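You operate a simulated robot arm through the tools that you are given. There is no shell and no other tool. Be economical: measure what you need, move in short steps, check, and stop when the job is done.

You are at the controls of a simulated robot arm. One attempt, no reset.

TASK
Take the steel die with the largest size on its label from the top of the wooden table and leave it on top of the yellow torch.

It is judged by the outcome, as a careful person would: the job done as asked, and still so three seconds after it is handed in. It fails if anything else is knocked over, pushed out of place, dropped, spilled or broken.

THE ROBOT
A 7-joint arm with a two-finger parallel gripper, fixed in place. Base frame: the origin is at the foot of the arm, x ahead of it, y to its left, z up; the work surface is at about z = 0. Lengths are in mm, angles in rad, forces in N, time in s.
With the tool pointing down near the work surface it reaches from about 240 to 620 mm from the base axis. Its first joint turns from -1.152 to 1.152 rad. Payload 2.6 kg.
The TCP is the grasp point between the finger pads, 30 mm short of the fingertips. In the tool frame z runs along the fingers and y along their closing line. Largest opening 94 mm; finger width 28, thickness 10; the body of the gripper, 50 by 96 mm, starts 55 mm behind the TCP.
Orientation is that of the tool frame in the base frame, as [roll, pitch, yaw] about the fixed x, y, z axes, in that order (R = Rz(yaw) Ry(pitch) Rx(roll)). With the fingers straight down and closing along the base's y, the tool's x points along the base's -x, its y along +y and its z along -z.

THE INTERFACE
- The arm moves only by the tool servo_tool. Its arguments are lists of equal length, an entry for each row: "delta_rot": the turn, a rotation vector about the base's x, y, z in rad, a list of three; "dp": the shift along the base's x, y, z in mm, a list of three; "gripper": the finger opening in mm, from 0 to 94. In form: {"delta_rot": [[ax, ay, az], ...], "dp": [[dx, dy, dz], ...], "gripper": [gripper, ...]}. A call has 1 to 10 rows; each row is the pose to reach, as a shift and turn from the pose commanded when the call began. A row lasts 0.2 s, in which the tool goes at most 50 mm and 0.15 rad; a call with a longer step from one row to the next is refused whole, and so is a gripper value outside its range. Where a pose cannot be reached the arm comes as near as it can. A force on the tool above 40 N (or 10 N above the force at the start of the call, whichever is more), or a blocked arm, ends the call early, and 0.2 s more pass. The fingers move at their own pace (about 72 mm/s each) and stop on an object; they squeeze with about 44 N. The grip force told is the motor's: it shows also when the fingers shut on nothing. Time passes only in rows, and 0.2 s behind the last, so rows that repeat a pose let the fingers close. It gives the time, the measured TCP pose, the force on the tool (base axes), the opening and the grip force at its end, in the units of the frame above (readings bear some noise).
- Cameras (640 x 400 px; columns grow to the right, rows downward): "scene" is fixed at [31.5, 430.7, 556]; the picture's right is [-0.80, -0.61, 0.00], its down [-0.38, 0.49, -0.78] and it looks along [0.48, -0.62, -0.62] (base axes); focal length 254 px, centre (320, 200). "wrist" rides on the gripper at [-37, 0, -58] in the tool frame; the picture's right is [0.00, -1.00, 0.00], its down [0.97, 0.00, -0.24] and it looks along [0.24, 0.00, 0.97] (tool axes); focal length 218 px, centre (320, 200).
- camera(camera): a new picture of that camera. It takes no simulated time.
- locate(camera, pixels): there is no depth. For up to 12 entries [column, row, z] of the newest picture of that camera ("zoom" is the newest enlarged one), the place [x, y] in the base frame at which the ray of that pixel passes the height z, good to about 3 mm. It takes no simulated time.
- close_up(camera, box): a new picture of the part [left, top, right, bottom] of that camera's present view, enlarged. It takes no simulated time.
- hand_in(): hands the job in; it is judged then, once.

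Work in short steps. Measure before you move; look again where a grasp or a placing could have gone wrong, and mend it. You have 60 turns and 30 pictures in all, those below and enlarged ones among them. Open the gripper and draw the arm clear of the work before you hand the job in, unless the task says otherwise; then end with one line.

The tools are called after ">>>" as name(argument=value, ...) on one line, values as JSON. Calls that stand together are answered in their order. servo_tool: Moves the arm, as the interface text tells. Its arguments: {"type":"object","properties":{"delta_rot":{"type":"array","items":{"type":"array","items":{"type":"number"}}},"dp":{"type":"array","items":{"type":"array","items":{"type":"number"}}},"gripper":{"type":"array","items":{"type":"number"}}},"required":["delta_rot","dp","gripper"]} The other tools are called the same way: camera (camera) takes a picture; locate (camera, pixels) gives the place at which the rays of pixels pass given heights; close_up (camera, box) takes an enlarged picture of a part of a camera's view; hand_in () hands the job in.

At the start:

```text
time_s: 0.0
tcp_pos: [361.4, 8.4, 381.6]
tool_rot: [3.141, 0.0, -3.141]
force: [-0.7, -0.3, 0.3]
finger_gap: 93.9
grip_force: 0.1
```

scene: 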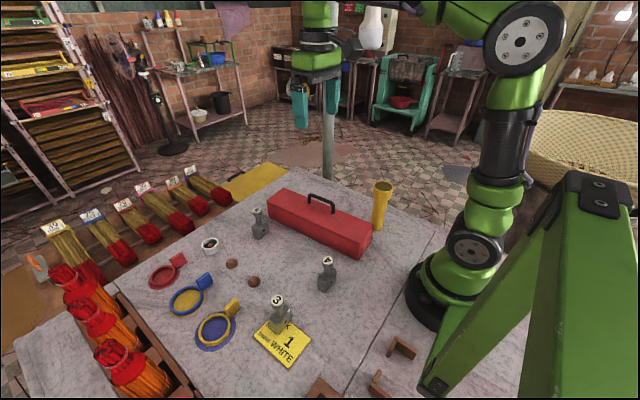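
wrist: 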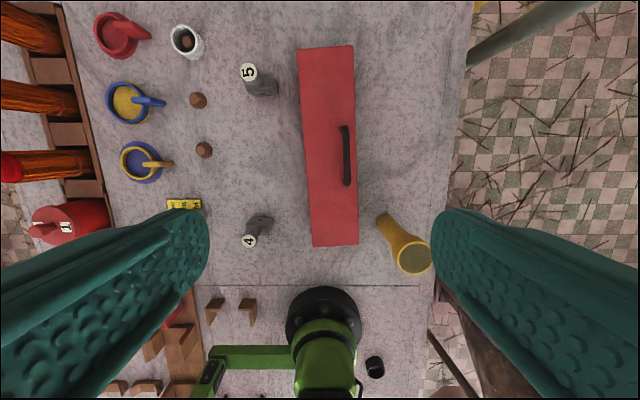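

The pictures show dies labelled 3 (277,300), 4 (327,260) and one at (258,215), apparently 5. I'll enlarge to read the labels and see the torch.

>>> close_up(camera="scene", box=[220, 170, 420, 295])

>>> close_up(camera="wrist", box=[160, 40, 450, 290])

>>> close_up(camera="scene", box=[240, 280, 480, 400])

```text
3.20 times, centred on (320, 232) of scene
```

zoom: 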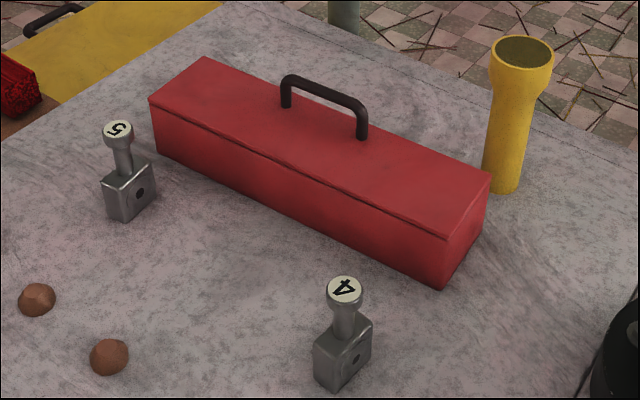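

```text
1.60 times, centred on (305, 165) of wrist
```

zoom: 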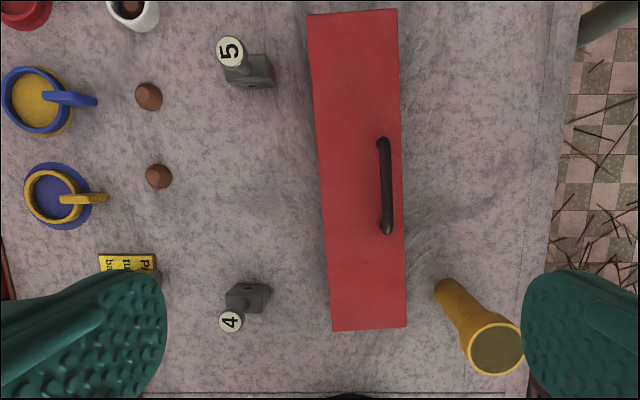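

```text
2.67 times, centred on (360, 340) of scene
```

zoom: 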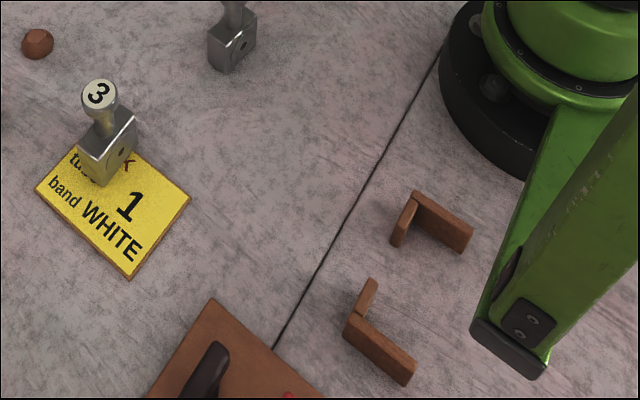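

Labels read 3, 4 and 5, so the die marked 5 is the largest. I'll triangulate its head and block, and the torch top, from both cameras.

>>> locate(camera="scene", pixels=[[256.6, 209.5, 50], [256.6, 209.5, 70], [258.1, 238.3, 0], [253.1, 235.8, 0], [268.4, 229.8, 0], [383.7, 185.1, 100], [383.7, 185.1, 130], [376.9, 229.8, 0], [374, 185.1, 120], [393, 185.1, 120]])

>>> locate(camera="wrist", pixels=[[249, 72.5, 50], [249, 72.5, 70], [414, 257.5, 100], [414, 257.5, 130], [378, 217, 0], [397, 257.5, 120], [431, 257.5, 120]])

```text
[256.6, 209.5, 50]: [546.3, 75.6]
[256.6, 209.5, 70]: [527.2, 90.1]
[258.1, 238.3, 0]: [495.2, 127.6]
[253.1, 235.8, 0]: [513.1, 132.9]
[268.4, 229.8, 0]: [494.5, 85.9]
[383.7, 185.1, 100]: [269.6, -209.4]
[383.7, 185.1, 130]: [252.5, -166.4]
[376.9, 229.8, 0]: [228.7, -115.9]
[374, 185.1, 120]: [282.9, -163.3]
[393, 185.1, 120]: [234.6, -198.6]
```

```text
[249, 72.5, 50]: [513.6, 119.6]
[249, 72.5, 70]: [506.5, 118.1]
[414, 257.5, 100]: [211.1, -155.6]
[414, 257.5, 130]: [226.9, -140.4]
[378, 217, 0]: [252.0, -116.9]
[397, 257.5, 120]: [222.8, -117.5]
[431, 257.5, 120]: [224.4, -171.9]
```

Triangulation: die 5 head near (494,115,~105); torch top near (240,-128,~156). I move nearer above the die to view it better.

>>> servo_tool(delta_rot=[[0, 0, 0], [0, 0, 0], [0, 0, 0], [0, 0, 0], [0, 0, 0], [0, 0, 0]], dp=[[20, 20, -22], [40, 40, -44], [60, 60, -66], [80, 80, -88], [105, 106, -110], [105, 106, -110]], gripper=[94, 94, 94, 94, 94, 94])

>>> camera(camera="wrist")

>>> close_up(camera="scene", box=[210, 180, 310, 250])

```text
time_s: 1.4
tcp_pos: [465.0, 113.8, 276.6]
tool_rot: [-3.141, 0.001, -3.14]
force: [-0.1, 1.0, -0.5]
finger_gap: 93.9
grip_force: 0.0
```

```text
24 pictures are left
```

wrist: 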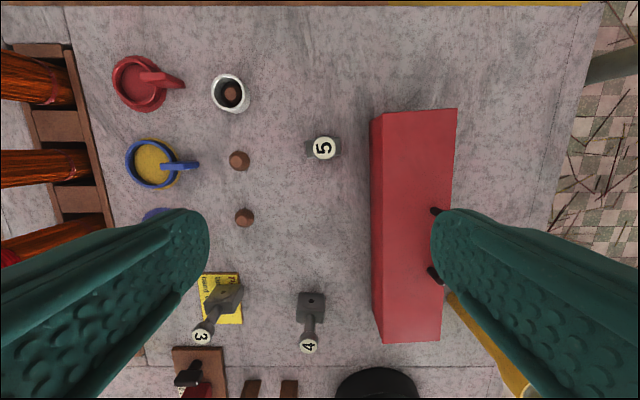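

```text
5.71 times, centred on (260, 215) of scene
```

zoom: 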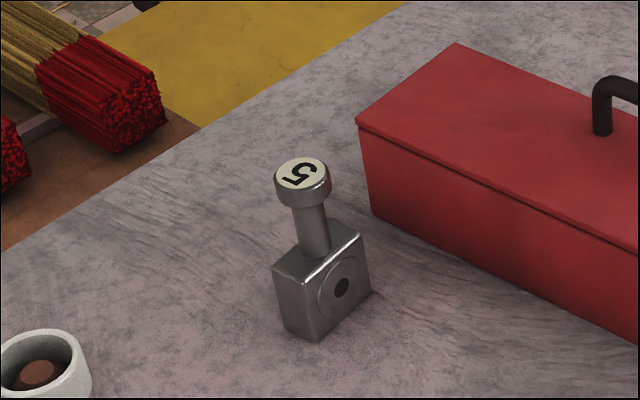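

From above, the 5 head is at (324,148), with the block (306–341) wider in y than the head. I intersect the rays again from this new viewpoint.

>>> locate(camera="wrist", pixels=[[324, 148, 80], [324, 148, 100], [312, 148, 95], [336, 148, 95], [306, 147, 40], [341, 147, 40]])

>>> locate(camera="zoom", pixels=[[302, 172, 80], [302, 172, 90], [302, 172, 100], [287, 330, 0], [319, 342, 0], [371, 293, 0], [273, 267, 40], [308, 288, 40], [361, 235, 40], [325, 222, 40], [313, 255, 40]])

```text
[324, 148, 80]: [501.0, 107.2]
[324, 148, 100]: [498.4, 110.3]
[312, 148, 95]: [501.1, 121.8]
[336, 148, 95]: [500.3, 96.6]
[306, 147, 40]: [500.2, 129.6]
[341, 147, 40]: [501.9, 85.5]
```

```text
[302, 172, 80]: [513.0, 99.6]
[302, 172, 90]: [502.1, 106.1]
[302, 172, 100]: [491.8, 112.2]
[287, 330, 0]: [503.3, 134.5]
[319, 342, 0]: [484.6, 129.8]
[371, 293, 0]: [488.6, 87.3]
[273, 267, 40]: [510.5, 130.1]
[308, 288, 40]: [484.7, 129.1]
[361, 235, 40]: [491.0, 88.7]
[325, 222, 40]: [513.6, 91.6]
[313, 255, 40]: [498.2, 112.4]
```

The die: block ~26 (x) × 41 (y) × 40 tall at (499,109), yawed about +0.1 rad, head top z≈93. I'll grip the block across y with TCP at z≈48; first I check the toolbox's near edge (wrist px 372) for clearance.

>>> locate(camera="wrist", pixels=[[371, 148, 0], [371, 148, 60], [384, 118, 60], [375, 113, 0]])

>>> servo_tool(delta_rot=[[0, 0, 0.05], [0, 0, 0.1], [0, 0, 0.1], [0, 0, 0.1], [0, 0, 0.1]], dp=[[17, -2, -40], [34, -5, -80], [34, -5, -120], [34, -5, -140], [34, -5, -140]], gripper=[64, 64, 64, 64, 64])

>>> camera(camera="wrist")

>>> close_up(camera="scene", box=[190, 130, 350, 250])

```text
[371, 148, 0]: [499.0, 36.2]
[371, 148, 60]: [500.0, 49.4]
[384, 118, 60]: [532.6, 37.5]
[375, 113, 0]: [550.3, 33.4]
```

```text
time_s: 2.6
tcp_pos: [499.8, 109.8, 132.4]
tool_rot: [-3.141, 0.0, -3.043]
force: [-0.8, -0.6, 0.2]
finger_gap: 64.3
grip_force: 0.0
```

```text
22 pictures are left
```

wrist: 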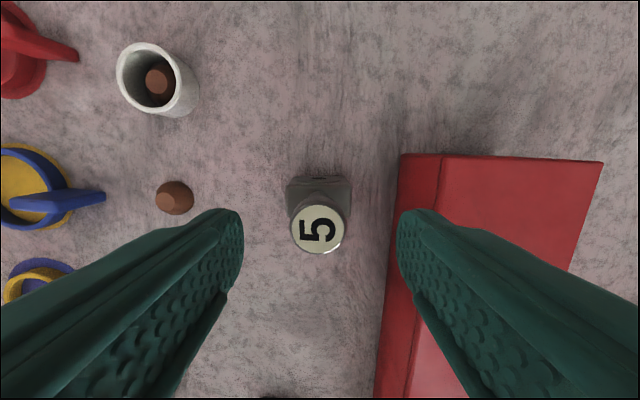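

```text
3.33 times, centred on (270, 190) of scene
```

zoom: 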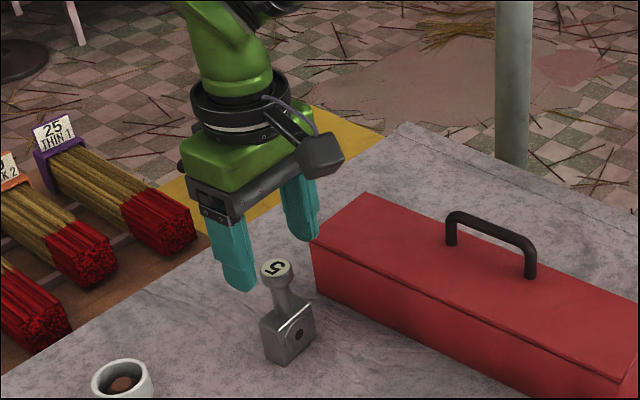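

The head is centred between the fingers at (319,229) and the block edges are square to the picture. I check its x/y once more with a few rays.

>>> locate(camera="wrist", pixels=[[319, 229, 93], [287, 190, 40], [351, 187, 40], [317, 180, 40], [400, 160, 60]])

```text
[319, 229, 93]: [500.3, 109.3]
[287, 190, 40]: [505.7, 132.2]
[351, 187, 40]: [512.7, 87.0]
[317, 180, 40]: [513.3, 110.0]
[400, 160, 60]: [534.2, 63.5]
```

Toolbox edge (y≲50 near x=500) clears the fingers (outer edge y≈67). I go down to TCP z≈48 and then close on the block.

>>> servo_tool(delta_rot=[[0, 0, 0], [0, 0, 0], [0, 0, 0], [0, 0, 0], [0, 0, 0]], dp=[[0, 0, -25], [0, 0, -50], [0, 0, -70], [0, 0, -83], [0, 0, -83]], gripper=[64, 64, 64, 64, 64])

>>> close_up(camera="scene", box=[210, 160, 330, 250])

```text
time_s: 3.8
tcp_pos: [500.7, 107.2, 48.4]
tool_rot: [-3.141, 0.0, -3.042]
force: [0.5, -0.3, 0.5]
finger_gap: 64.2
grip_force: 0.0
```

```text
4.44 times, centred on (270, 205) of scene
```

zoom: 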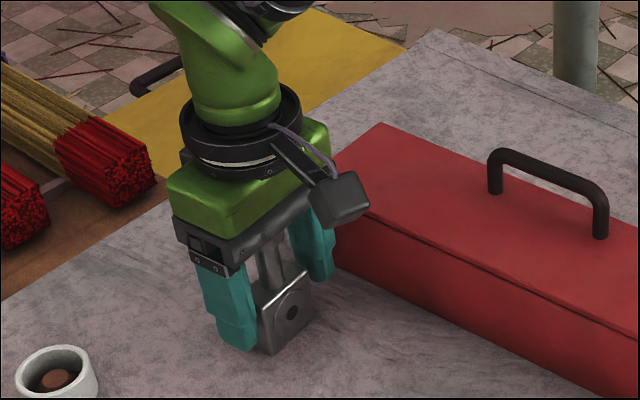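

The fingers straddle the block with no contact force. I close and then lift a little.

>>> servo_tool(delta_rot=[[0, 0, 0], [0, 0, 0], [0, 0, 0], [0, 0, 0]], dp=[[0, 0, 0], [0, 0, 0], [0, 0, 0], [0, 0, 0]], gripper=[34, 34, 34, 34])

>>> servo_tool(delta_rot=[[0, 0, 0], [0, 0, 0], [0, 0, 0], [0, 0, 0], [0, 0, 0], [0, 0, 0], [0, 0, 0]], dp=[[0, 0, 10], [0, 0, 40], [0, 0, 80], [0, 0, 130], [0, 0, 180], [0, 0, 230], [0, 0, 230]], gripper=[34, 34, 34, 34, 34, 34, 34])

>>> camera(camera="wrist")

>>> camera(camera="scene")

```text
time_s: 4.8
tcp_pos: [500.0, 107.9, 48.3]
tool_rot: [-3.14, 0.0, -3.042]
force: [-0.9, 1.0, 0.0]
finger_gap: 49.5
grip_force: 44.3
```

```text
time_s: 6.4
tcp_pos: [501.5, 109.8, 278.6]
tool_rot: [3.14, 0.0, -3.039]
force: [-1.4, -0.2, -3.8]
finger_gap: 45.8
grip_force: 10.3
```

```text
19 pictures are left
```

wrist: 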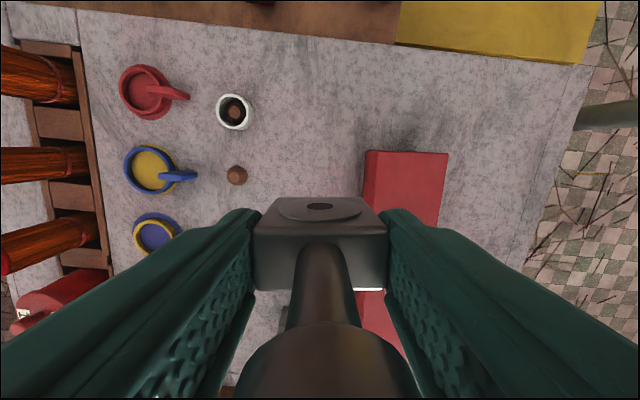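

```text
18 pictures are left
```

scene: 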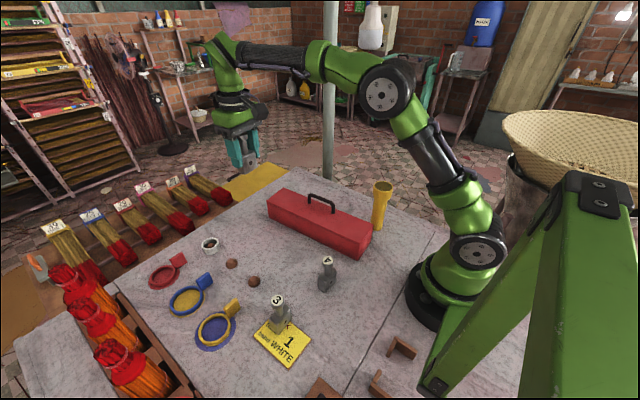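

The die is lifted and looks upright, but grip force reads 10 N with the gap now 45.8. I command a tighter closing, wait, and look closely before transporting.

>>> servo_tool(delta_rot=[[0, 0, 0], [0, 0, 0], [0, 0, 0]], dp=[[0, 0, 0], [0, 0, 0], [0, 0, 0]], gripper=[10, 10, 10])

>>> close_up(camera="scene", box=[200, 70, 300, 190])

>>> close_up(camera="scene", box=[350, 165, 420, 240])

```text
time_s: 7.2
tcp_pos: [500.9, 110.2, 278.4]
tool_rot: [3.141, -0.001, -3.041]
force: [0.1, 0.1, -3.2]
finger_gap: 45.5
grip_force: 43.3
```

```text
3.33 times, centred on (250, 130) of scene
```

zoom: 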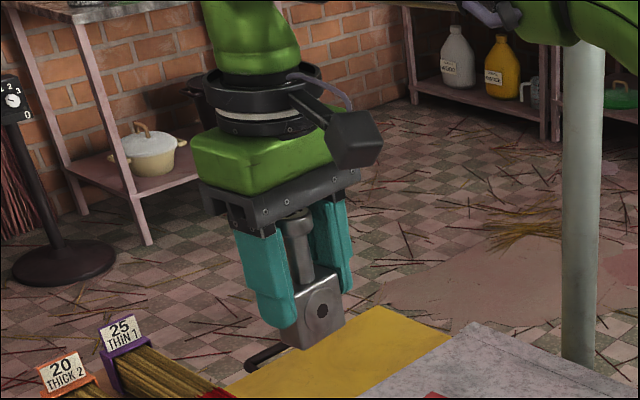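

```text
5.33 times, centred on (385, 202) of scene
```

zoom: 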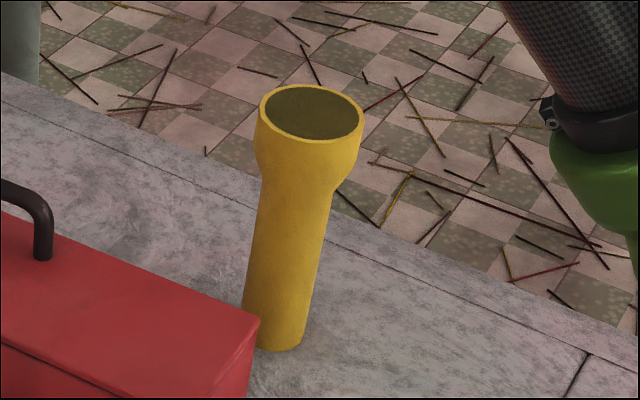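

Grip is now a firm 43 N. I refine the torch position from this zoom (rim ellipse centre (311,112), edges at 258 and 364, foot at (277,345)).

>>> locate(camera="zoom", pixels=[[311, 113, 145], [311, 113, 150], [311, 113, 155], [311, 113, 160], [257, 113, 155], [365, 113, 155], [311, 83, 155], [311, 143, 155], [244, 335, 0], [304, 340, 0], [276, 350, 0]])

```text
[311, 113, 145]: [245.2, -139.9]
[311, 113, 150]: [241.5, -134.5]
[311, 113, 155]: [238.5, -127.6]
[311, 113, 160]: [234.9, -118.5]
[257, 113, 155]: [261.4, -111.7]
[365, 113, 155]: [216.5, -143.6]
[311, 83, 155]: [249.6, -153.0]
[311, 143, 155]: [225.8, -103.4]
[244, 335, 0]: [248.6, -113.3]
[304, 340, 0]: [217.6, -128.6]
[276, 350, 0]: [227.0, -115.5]
```

Torch centre ≈ (238,-128), rim diameter ≈ 55, top z ≈ 155. I carry the die in two smooth legs, staying at z≈280.

>>> servo_tool(delta_rot=[[0, 0, 0], [0, 0, 0], [0, 0, 0], [0, 0, 0], [0, 0, 0], [0, 0, 0], [0, 0, 0], [0, 0, 0]], dp=[[-12, -11, 0], [-35, -32, 0], [-61, -55, 0], [-87, -79, 0], [-113, -103, 0], [-135, -123, 0], [-145, -132, 0], [-145, -132, 0]], gripper=[10, 10, 10, 10, 10, 10, 10, 10])

>>> servo_tool(delta_rot=[[0, 0, 0], [0, 0, 0], [0, 0, 0], [0, 0, 0], [0, 0, 0], [0, 0, 0], [0, 0, 0]], dp=[[-12, -11, 0], [-35, -32, 0], [-61, -55, 0], [-87, -79, 0], [-108, -98, 0], [-118, -107, 0], [-118, -107, 0]], gripper=[10, 10, 10, 10, 10, 10, 10])

>>> camera(camera="scene")

>>> camera(camera="wrist")

```text
time_s: 9.0
tcp_pos: [355.5, -21.3, 277.6]
tool_rot: [3.141, 0.0, -3.041]
force: [-0.6, 0.8, -4.8]
finger_gap: 45.7
grip_force: 44.0
```

```text
time_s: 10.6
tcp_pos: [236.3, -127.8, 281.7]
tool_rot: [-3.14, 0.0, -3.042]
force: [0.3, 0.0, -4.8]
finger_gap: 45.7
grip_force: 43.6
```

```text
15 pictures are left
```

scene: 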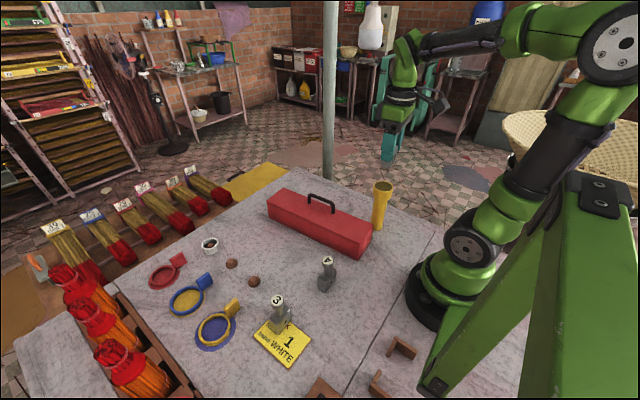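

```text
14 pictures are left
```

wrist: 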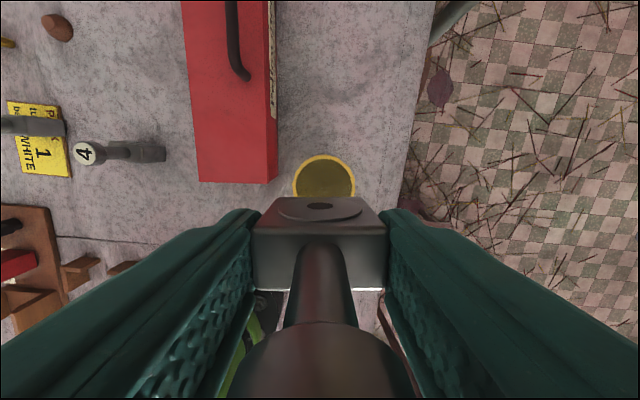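

Reached (236,-128,282). The torch rim spans columns 292–356, top at row 154, in the wrist view; I locate it at z≈155.

>>> locate(camera="wrist", pixels=[[324, 186, 150], [324, 186, 155], [324, 186, 160], [292, 184, 155], [356, 184, 155], [324, 154, 155]])

```text
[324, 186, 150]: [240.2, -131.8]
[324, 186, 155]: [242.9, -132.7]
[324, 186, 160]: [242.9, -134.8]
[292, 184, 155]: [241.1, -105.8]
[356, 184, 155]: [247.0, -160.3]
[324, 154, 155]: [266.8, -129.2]
```

Both views agree at z≈150: torch centre ≈ (240.5,-132.5), top ≈ 151–155. I shift by (+3,-3) and descend to leave roughly a 12 mm gap.

>>> servo_tool(delta_rot=[[0, 0, 0], [0, 0, 0], [0, 0, 0], [0, 0, 0], [0, 0, 0]], dp=[[3, -3, -5], [3, -3, -25], [3, -3, -48], [3, -3, -62], [3, -3, -62]], gripper=[10, 10, 10, 10, 10])

>>> close_up(camera="scene", box=[345, 130, 435, 240])

>>> camera(camera="wrist")

```text
time_s: 11.8
tcp_pos: [239.3, -131.8, 215.8]
tool_rot: [3.141, 0.001, -3.042]
force: [-1.1, 0.1, -3.8]
finger_gap: 45.8
grip_force: 44.2
```

```text
3.64 times, centred on (390, 185) of scene
```

zoom: 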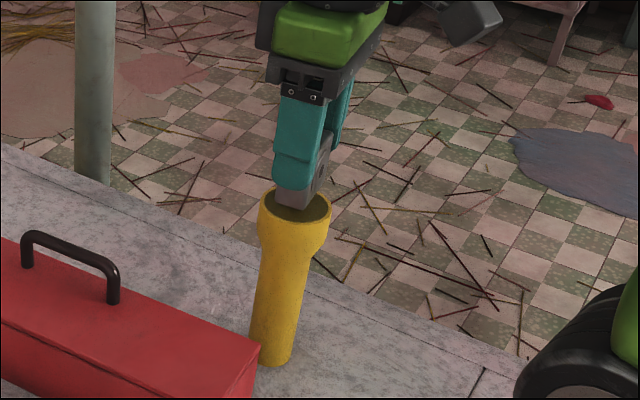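

```text
12 pictures are left
```

wrist: 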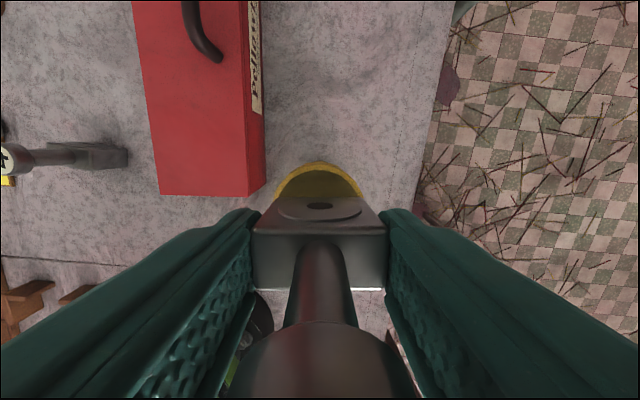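

The rim's far edge shows centred at column ~319, row 161 in the wrist view; the scene zoom shows the die's lowest corner at (302,211) with rim centre ~(294,211). I measure both.

>>> locate(camera="wrist", pixels=[[319, 161, 152], [276, 195, 152], [363, 195, 152]])

>>> locate(camera="zoom", pixels=[[277, 205, 167], [302, 211, 167], [326, 185, 167], [294, 210, 152], [257, 208, 152], [331, 208, 152]])

```text
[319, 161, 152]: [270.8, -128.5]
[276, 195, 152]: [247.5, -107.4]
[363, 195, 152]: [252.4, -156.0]
```

```text
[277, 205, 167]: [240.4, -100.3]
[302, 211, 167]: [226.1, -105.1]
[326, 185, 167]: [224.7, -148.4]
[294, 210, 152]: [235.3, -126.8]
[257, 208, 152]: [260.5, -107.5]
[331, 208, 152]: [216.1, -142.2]
```

Offsets are within ~2 mm of centre, the remaining gap ~10 mm. I lower slowly and watch the force.

>>> servo_tool(delta_rot=[[0, 0, 0], [0, 0, 0], [0, 0, 0], [0, 0, 0], [0, 0, 0], [0, 0, 0]], dp=[[0, 0, -2], [0, 0, -4], [0, 0, -6], [0, 0, -7], [0, 0, -8], [0, 0, -8]], gripper=[10, 10, 10, 10, 10, 10])

>>> close_up(camera="scene", box=[355, 150, 415, 200])

```text
time_s: 13.2
tcp_pos: [241.4, -132.8, 208.5]
tool_rot: [3.141, 0.0, -3.041]
force: [0.0, -0.2, -4.6]
finger_gap: 45.7
grip_force: 44.0
```

```text
8.00 times, centred on (385, 175) of scene
```

zoom: 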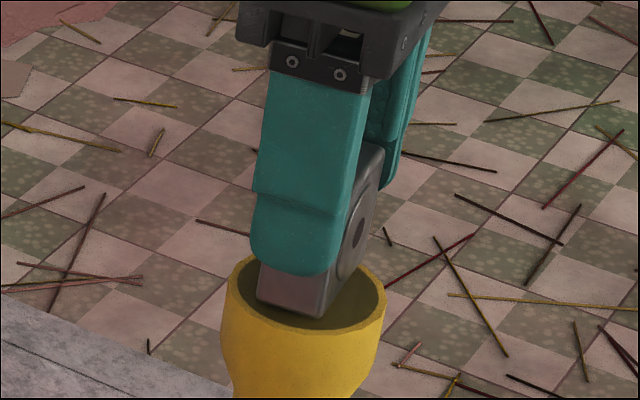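

No contact yet (-4.6 N is just the weight). I keep lowering in 1 mm steps.

>>> servo_tool(delta_rot=[[0, 0, 0], [0, 0, 0], [0, 0, 0], [0, 0, 0], [0, 0, 0]], dp=[[0, 0, -1], [0, 0, -2], [0, 0, -3], [0, 0, -4], [0, 0, -4]], gripper=[10, 10, 10, 10, 10])

```text
time_s: 14.4
tcp_pos: [240.6, -132.5, 206.1]
tool_rot: [-3.141, 0.003, -3.041]
force: [-3.5, 3.5, 23.9]
finger_gap: 45.8
grip_force: 44.0
```

Contact: force z jumped to +24 N. I ease back 1.5 mm to relieve it and look.

>>> servo_tool(delta_rot=[[0, 0, 0], [0, 0, 0]], dp=[[0, 0, 1.3], [0, 0, 1.3]], gripper=[10, 10])

>>> close_up(camera="scene", box=[355, 155, 415, 205])

>>> camera(camera="wrist")

```text
time_s: 15.0
tcp_pos: [239.9, -133.4, 206.8]
tool_rot: [3.141, 0.001, -3.041]
force: [-0.2, 2.0, 19.8]
finger_gap: 45.3
grip_force: 44.1
```

```text
8.00 times, centred on (385, 180) of scene
```

zoom: 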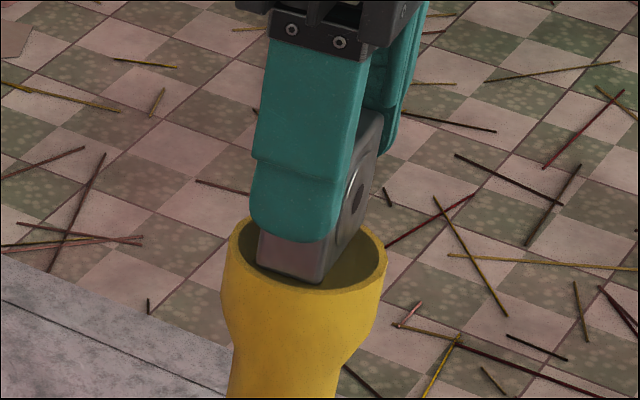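

```text
9 pictures are left
```

wrist: 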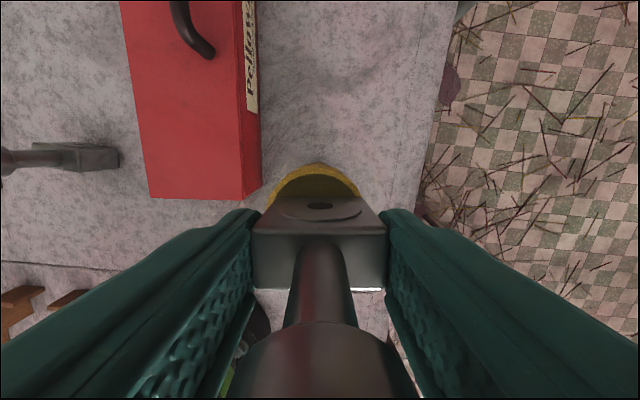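

Die is resting on the torch's top, but looks ~2–3 mm toward -y of centre (wrist rim spans cols 269–361, block centre 320). I measure once more.

>>> locate(camera="wrist", pixels=[[317, 163, 155], [269, 205, 155], [361, 200, 155], [320, 222, 197]])

>>> locate(camera="zoom", pixels=[[257, 262, 155], [315, 284, 155], [304, 253, 155], [220, 258, 155], [388, 255, 155], [367, 226, 155]])

```text
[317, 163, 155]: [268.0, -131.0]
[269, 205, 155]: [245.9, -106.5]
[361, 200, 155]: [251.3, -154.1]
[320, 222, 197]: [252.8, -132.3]
```

```text
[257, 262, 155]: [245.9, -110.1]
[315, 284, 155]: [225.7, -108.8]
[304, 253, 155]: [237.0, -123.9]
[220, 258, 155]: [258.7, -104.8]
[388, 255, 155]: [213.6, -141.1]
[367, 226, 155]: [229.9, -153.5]
```

The offset is only ~2 mm, and the block's half diagonal (24) stays inside the rim (27.5), so it is stable. I ease upward to unload before releasing.

>>> servo_tool(delta_rot=[[0, 0, 0], [0, 0, 0]], dp=[[0, 0, 0.7], [0, 0, 0.7]], gripper=[10, 10])

```text
time_s: 15.6
tcp_pos: [240.8, -133.0, 207.2]
tool_rot: [3.141, -0.002, -3.039]
force: [2.0, 1.4, 5.2]
finger_gap: 45.8
grip_force: 43.8
```

Force is down to 5 N. I open gently to about 58 mm in place, in small steps.

>>> servo_tool(delta_rot=[[0, 0, 0], [0, 0, 0], [0, 0, 0], [0, 0, 0], [0, 0, 0]], dp=[[0, 0, 0], [0, 0, 0], [0, 0, 0], [0, 0, 0], [0, 0, 0]], gripper=[46, 48, 52, 62, 62])

>>> close_up(camera="scene", box=[350, 140, 420, 210])

>>> camera(camera="wrist")

```text
time_s: 16.8
tcp_pos: [240.7, -132.6, 207.8]
tool_rot: [3.141, -0.001, -3.043]
force: [0.8, -0.4, 0.4]
finger_gap: 62.2
grip_force: 0.0
```

```text
5.71 times, centred on (385, 175) of scene
```

zoom: 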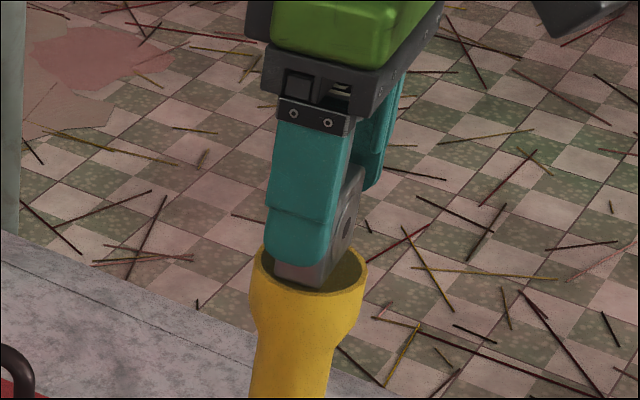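

```text
7 pictures are left
```

wrist: 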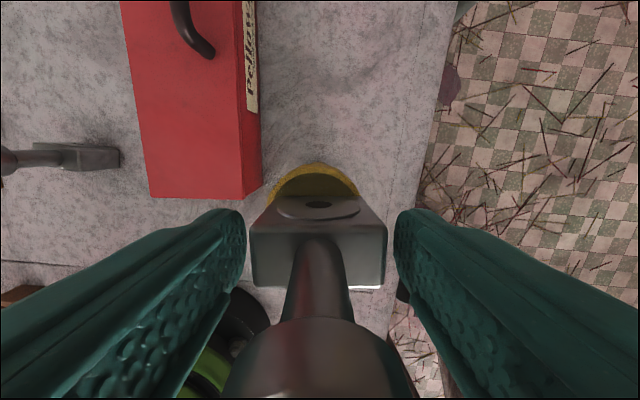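

The die stands upright and free, with the fingers clear both sides (gaps at cols 245–252 and 386–393). I retract straight up.

>>> servo_tool(delta_rot=[[0, 0, 0], [0, 0, 0], [0, 0, 0], [0, 0, 0], [0, 0, 0], [0, 0, 0], [0, 0, 0]], dp=[[0, 0, 5], [0, 0, 20], [0, 0, 40], [0, 0, 65], [0, 0, 95], [0, 0, 130], [0, 0, 130]], gripper=[66, 66, 66, 66, 66, 66, 66])

>>> close_up(camera="scene", box=[345, 130, 425, 230])

```text
time_s: 18.4
tcp_pos: [240.0, -134.1, 337.9]
tool_rot: [-3.14, 0.001, -3.04]
force: [0.1, 0.6, 0.0]
finger_gap: 66.2
grip_force: 0.1
```

```text
4.00 times, centred on (385, 180) of scene
```

zoom: 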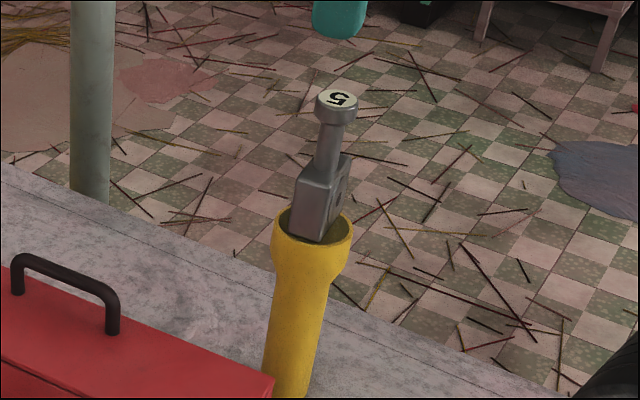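

The die marked 5 stands upright on the torch. I draw the arm clear to the side and take a final look at the scene.

>>> servo_tool(delta_rot=[[0, 0, 0], [0, 0, 0], [0, 0, 0], [0, 0, 0], [0, 0, 0], [0, 0, 0]], dp=[[15, 15, 10], [40, 40, 20], [65, 70, 30], [90, 100, 40], [110, 125, 45], [110, 125, 45]], gripper=[66, 66, 66, 66, 66, 66])

>>> camera(camera="scene")

>>> camera(camera="wrist")

```text
time_s: 19.8
tcp_pos: [350.6, -6.9, 384.1]
tool_rot: [3.141, -0.001, -3.043]
force: [-0.3, -0.7, -0.8]
finger_gap: 66.0
grip_force: 0.1
```

```text
5 pictures are left
```

scene: 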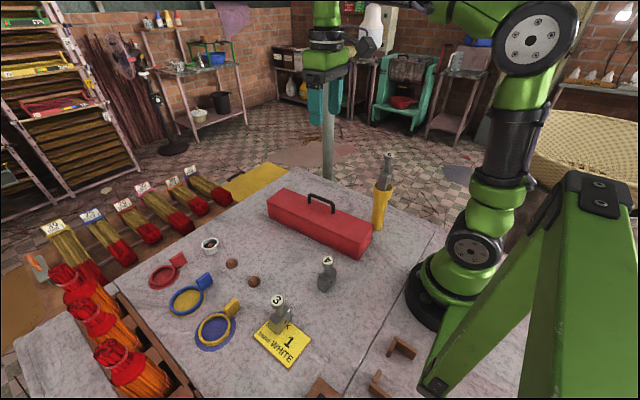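

```text
4 pictures are left
```

wrist: 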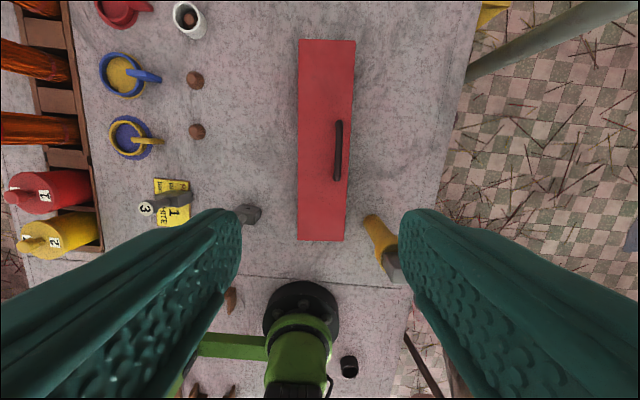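

The die sits on the torch at (385,170) in the scene picture; everything else is in its place and the arm is clear and open. I hand in.

>>> hand_in()

```text
The job is handed in.
```

The steel die marked 5, the largest of the three (3, 4 and 5), is standing upright on top of the yellow torch. Nothing else was moved, and the arm is clear with its gripper open.
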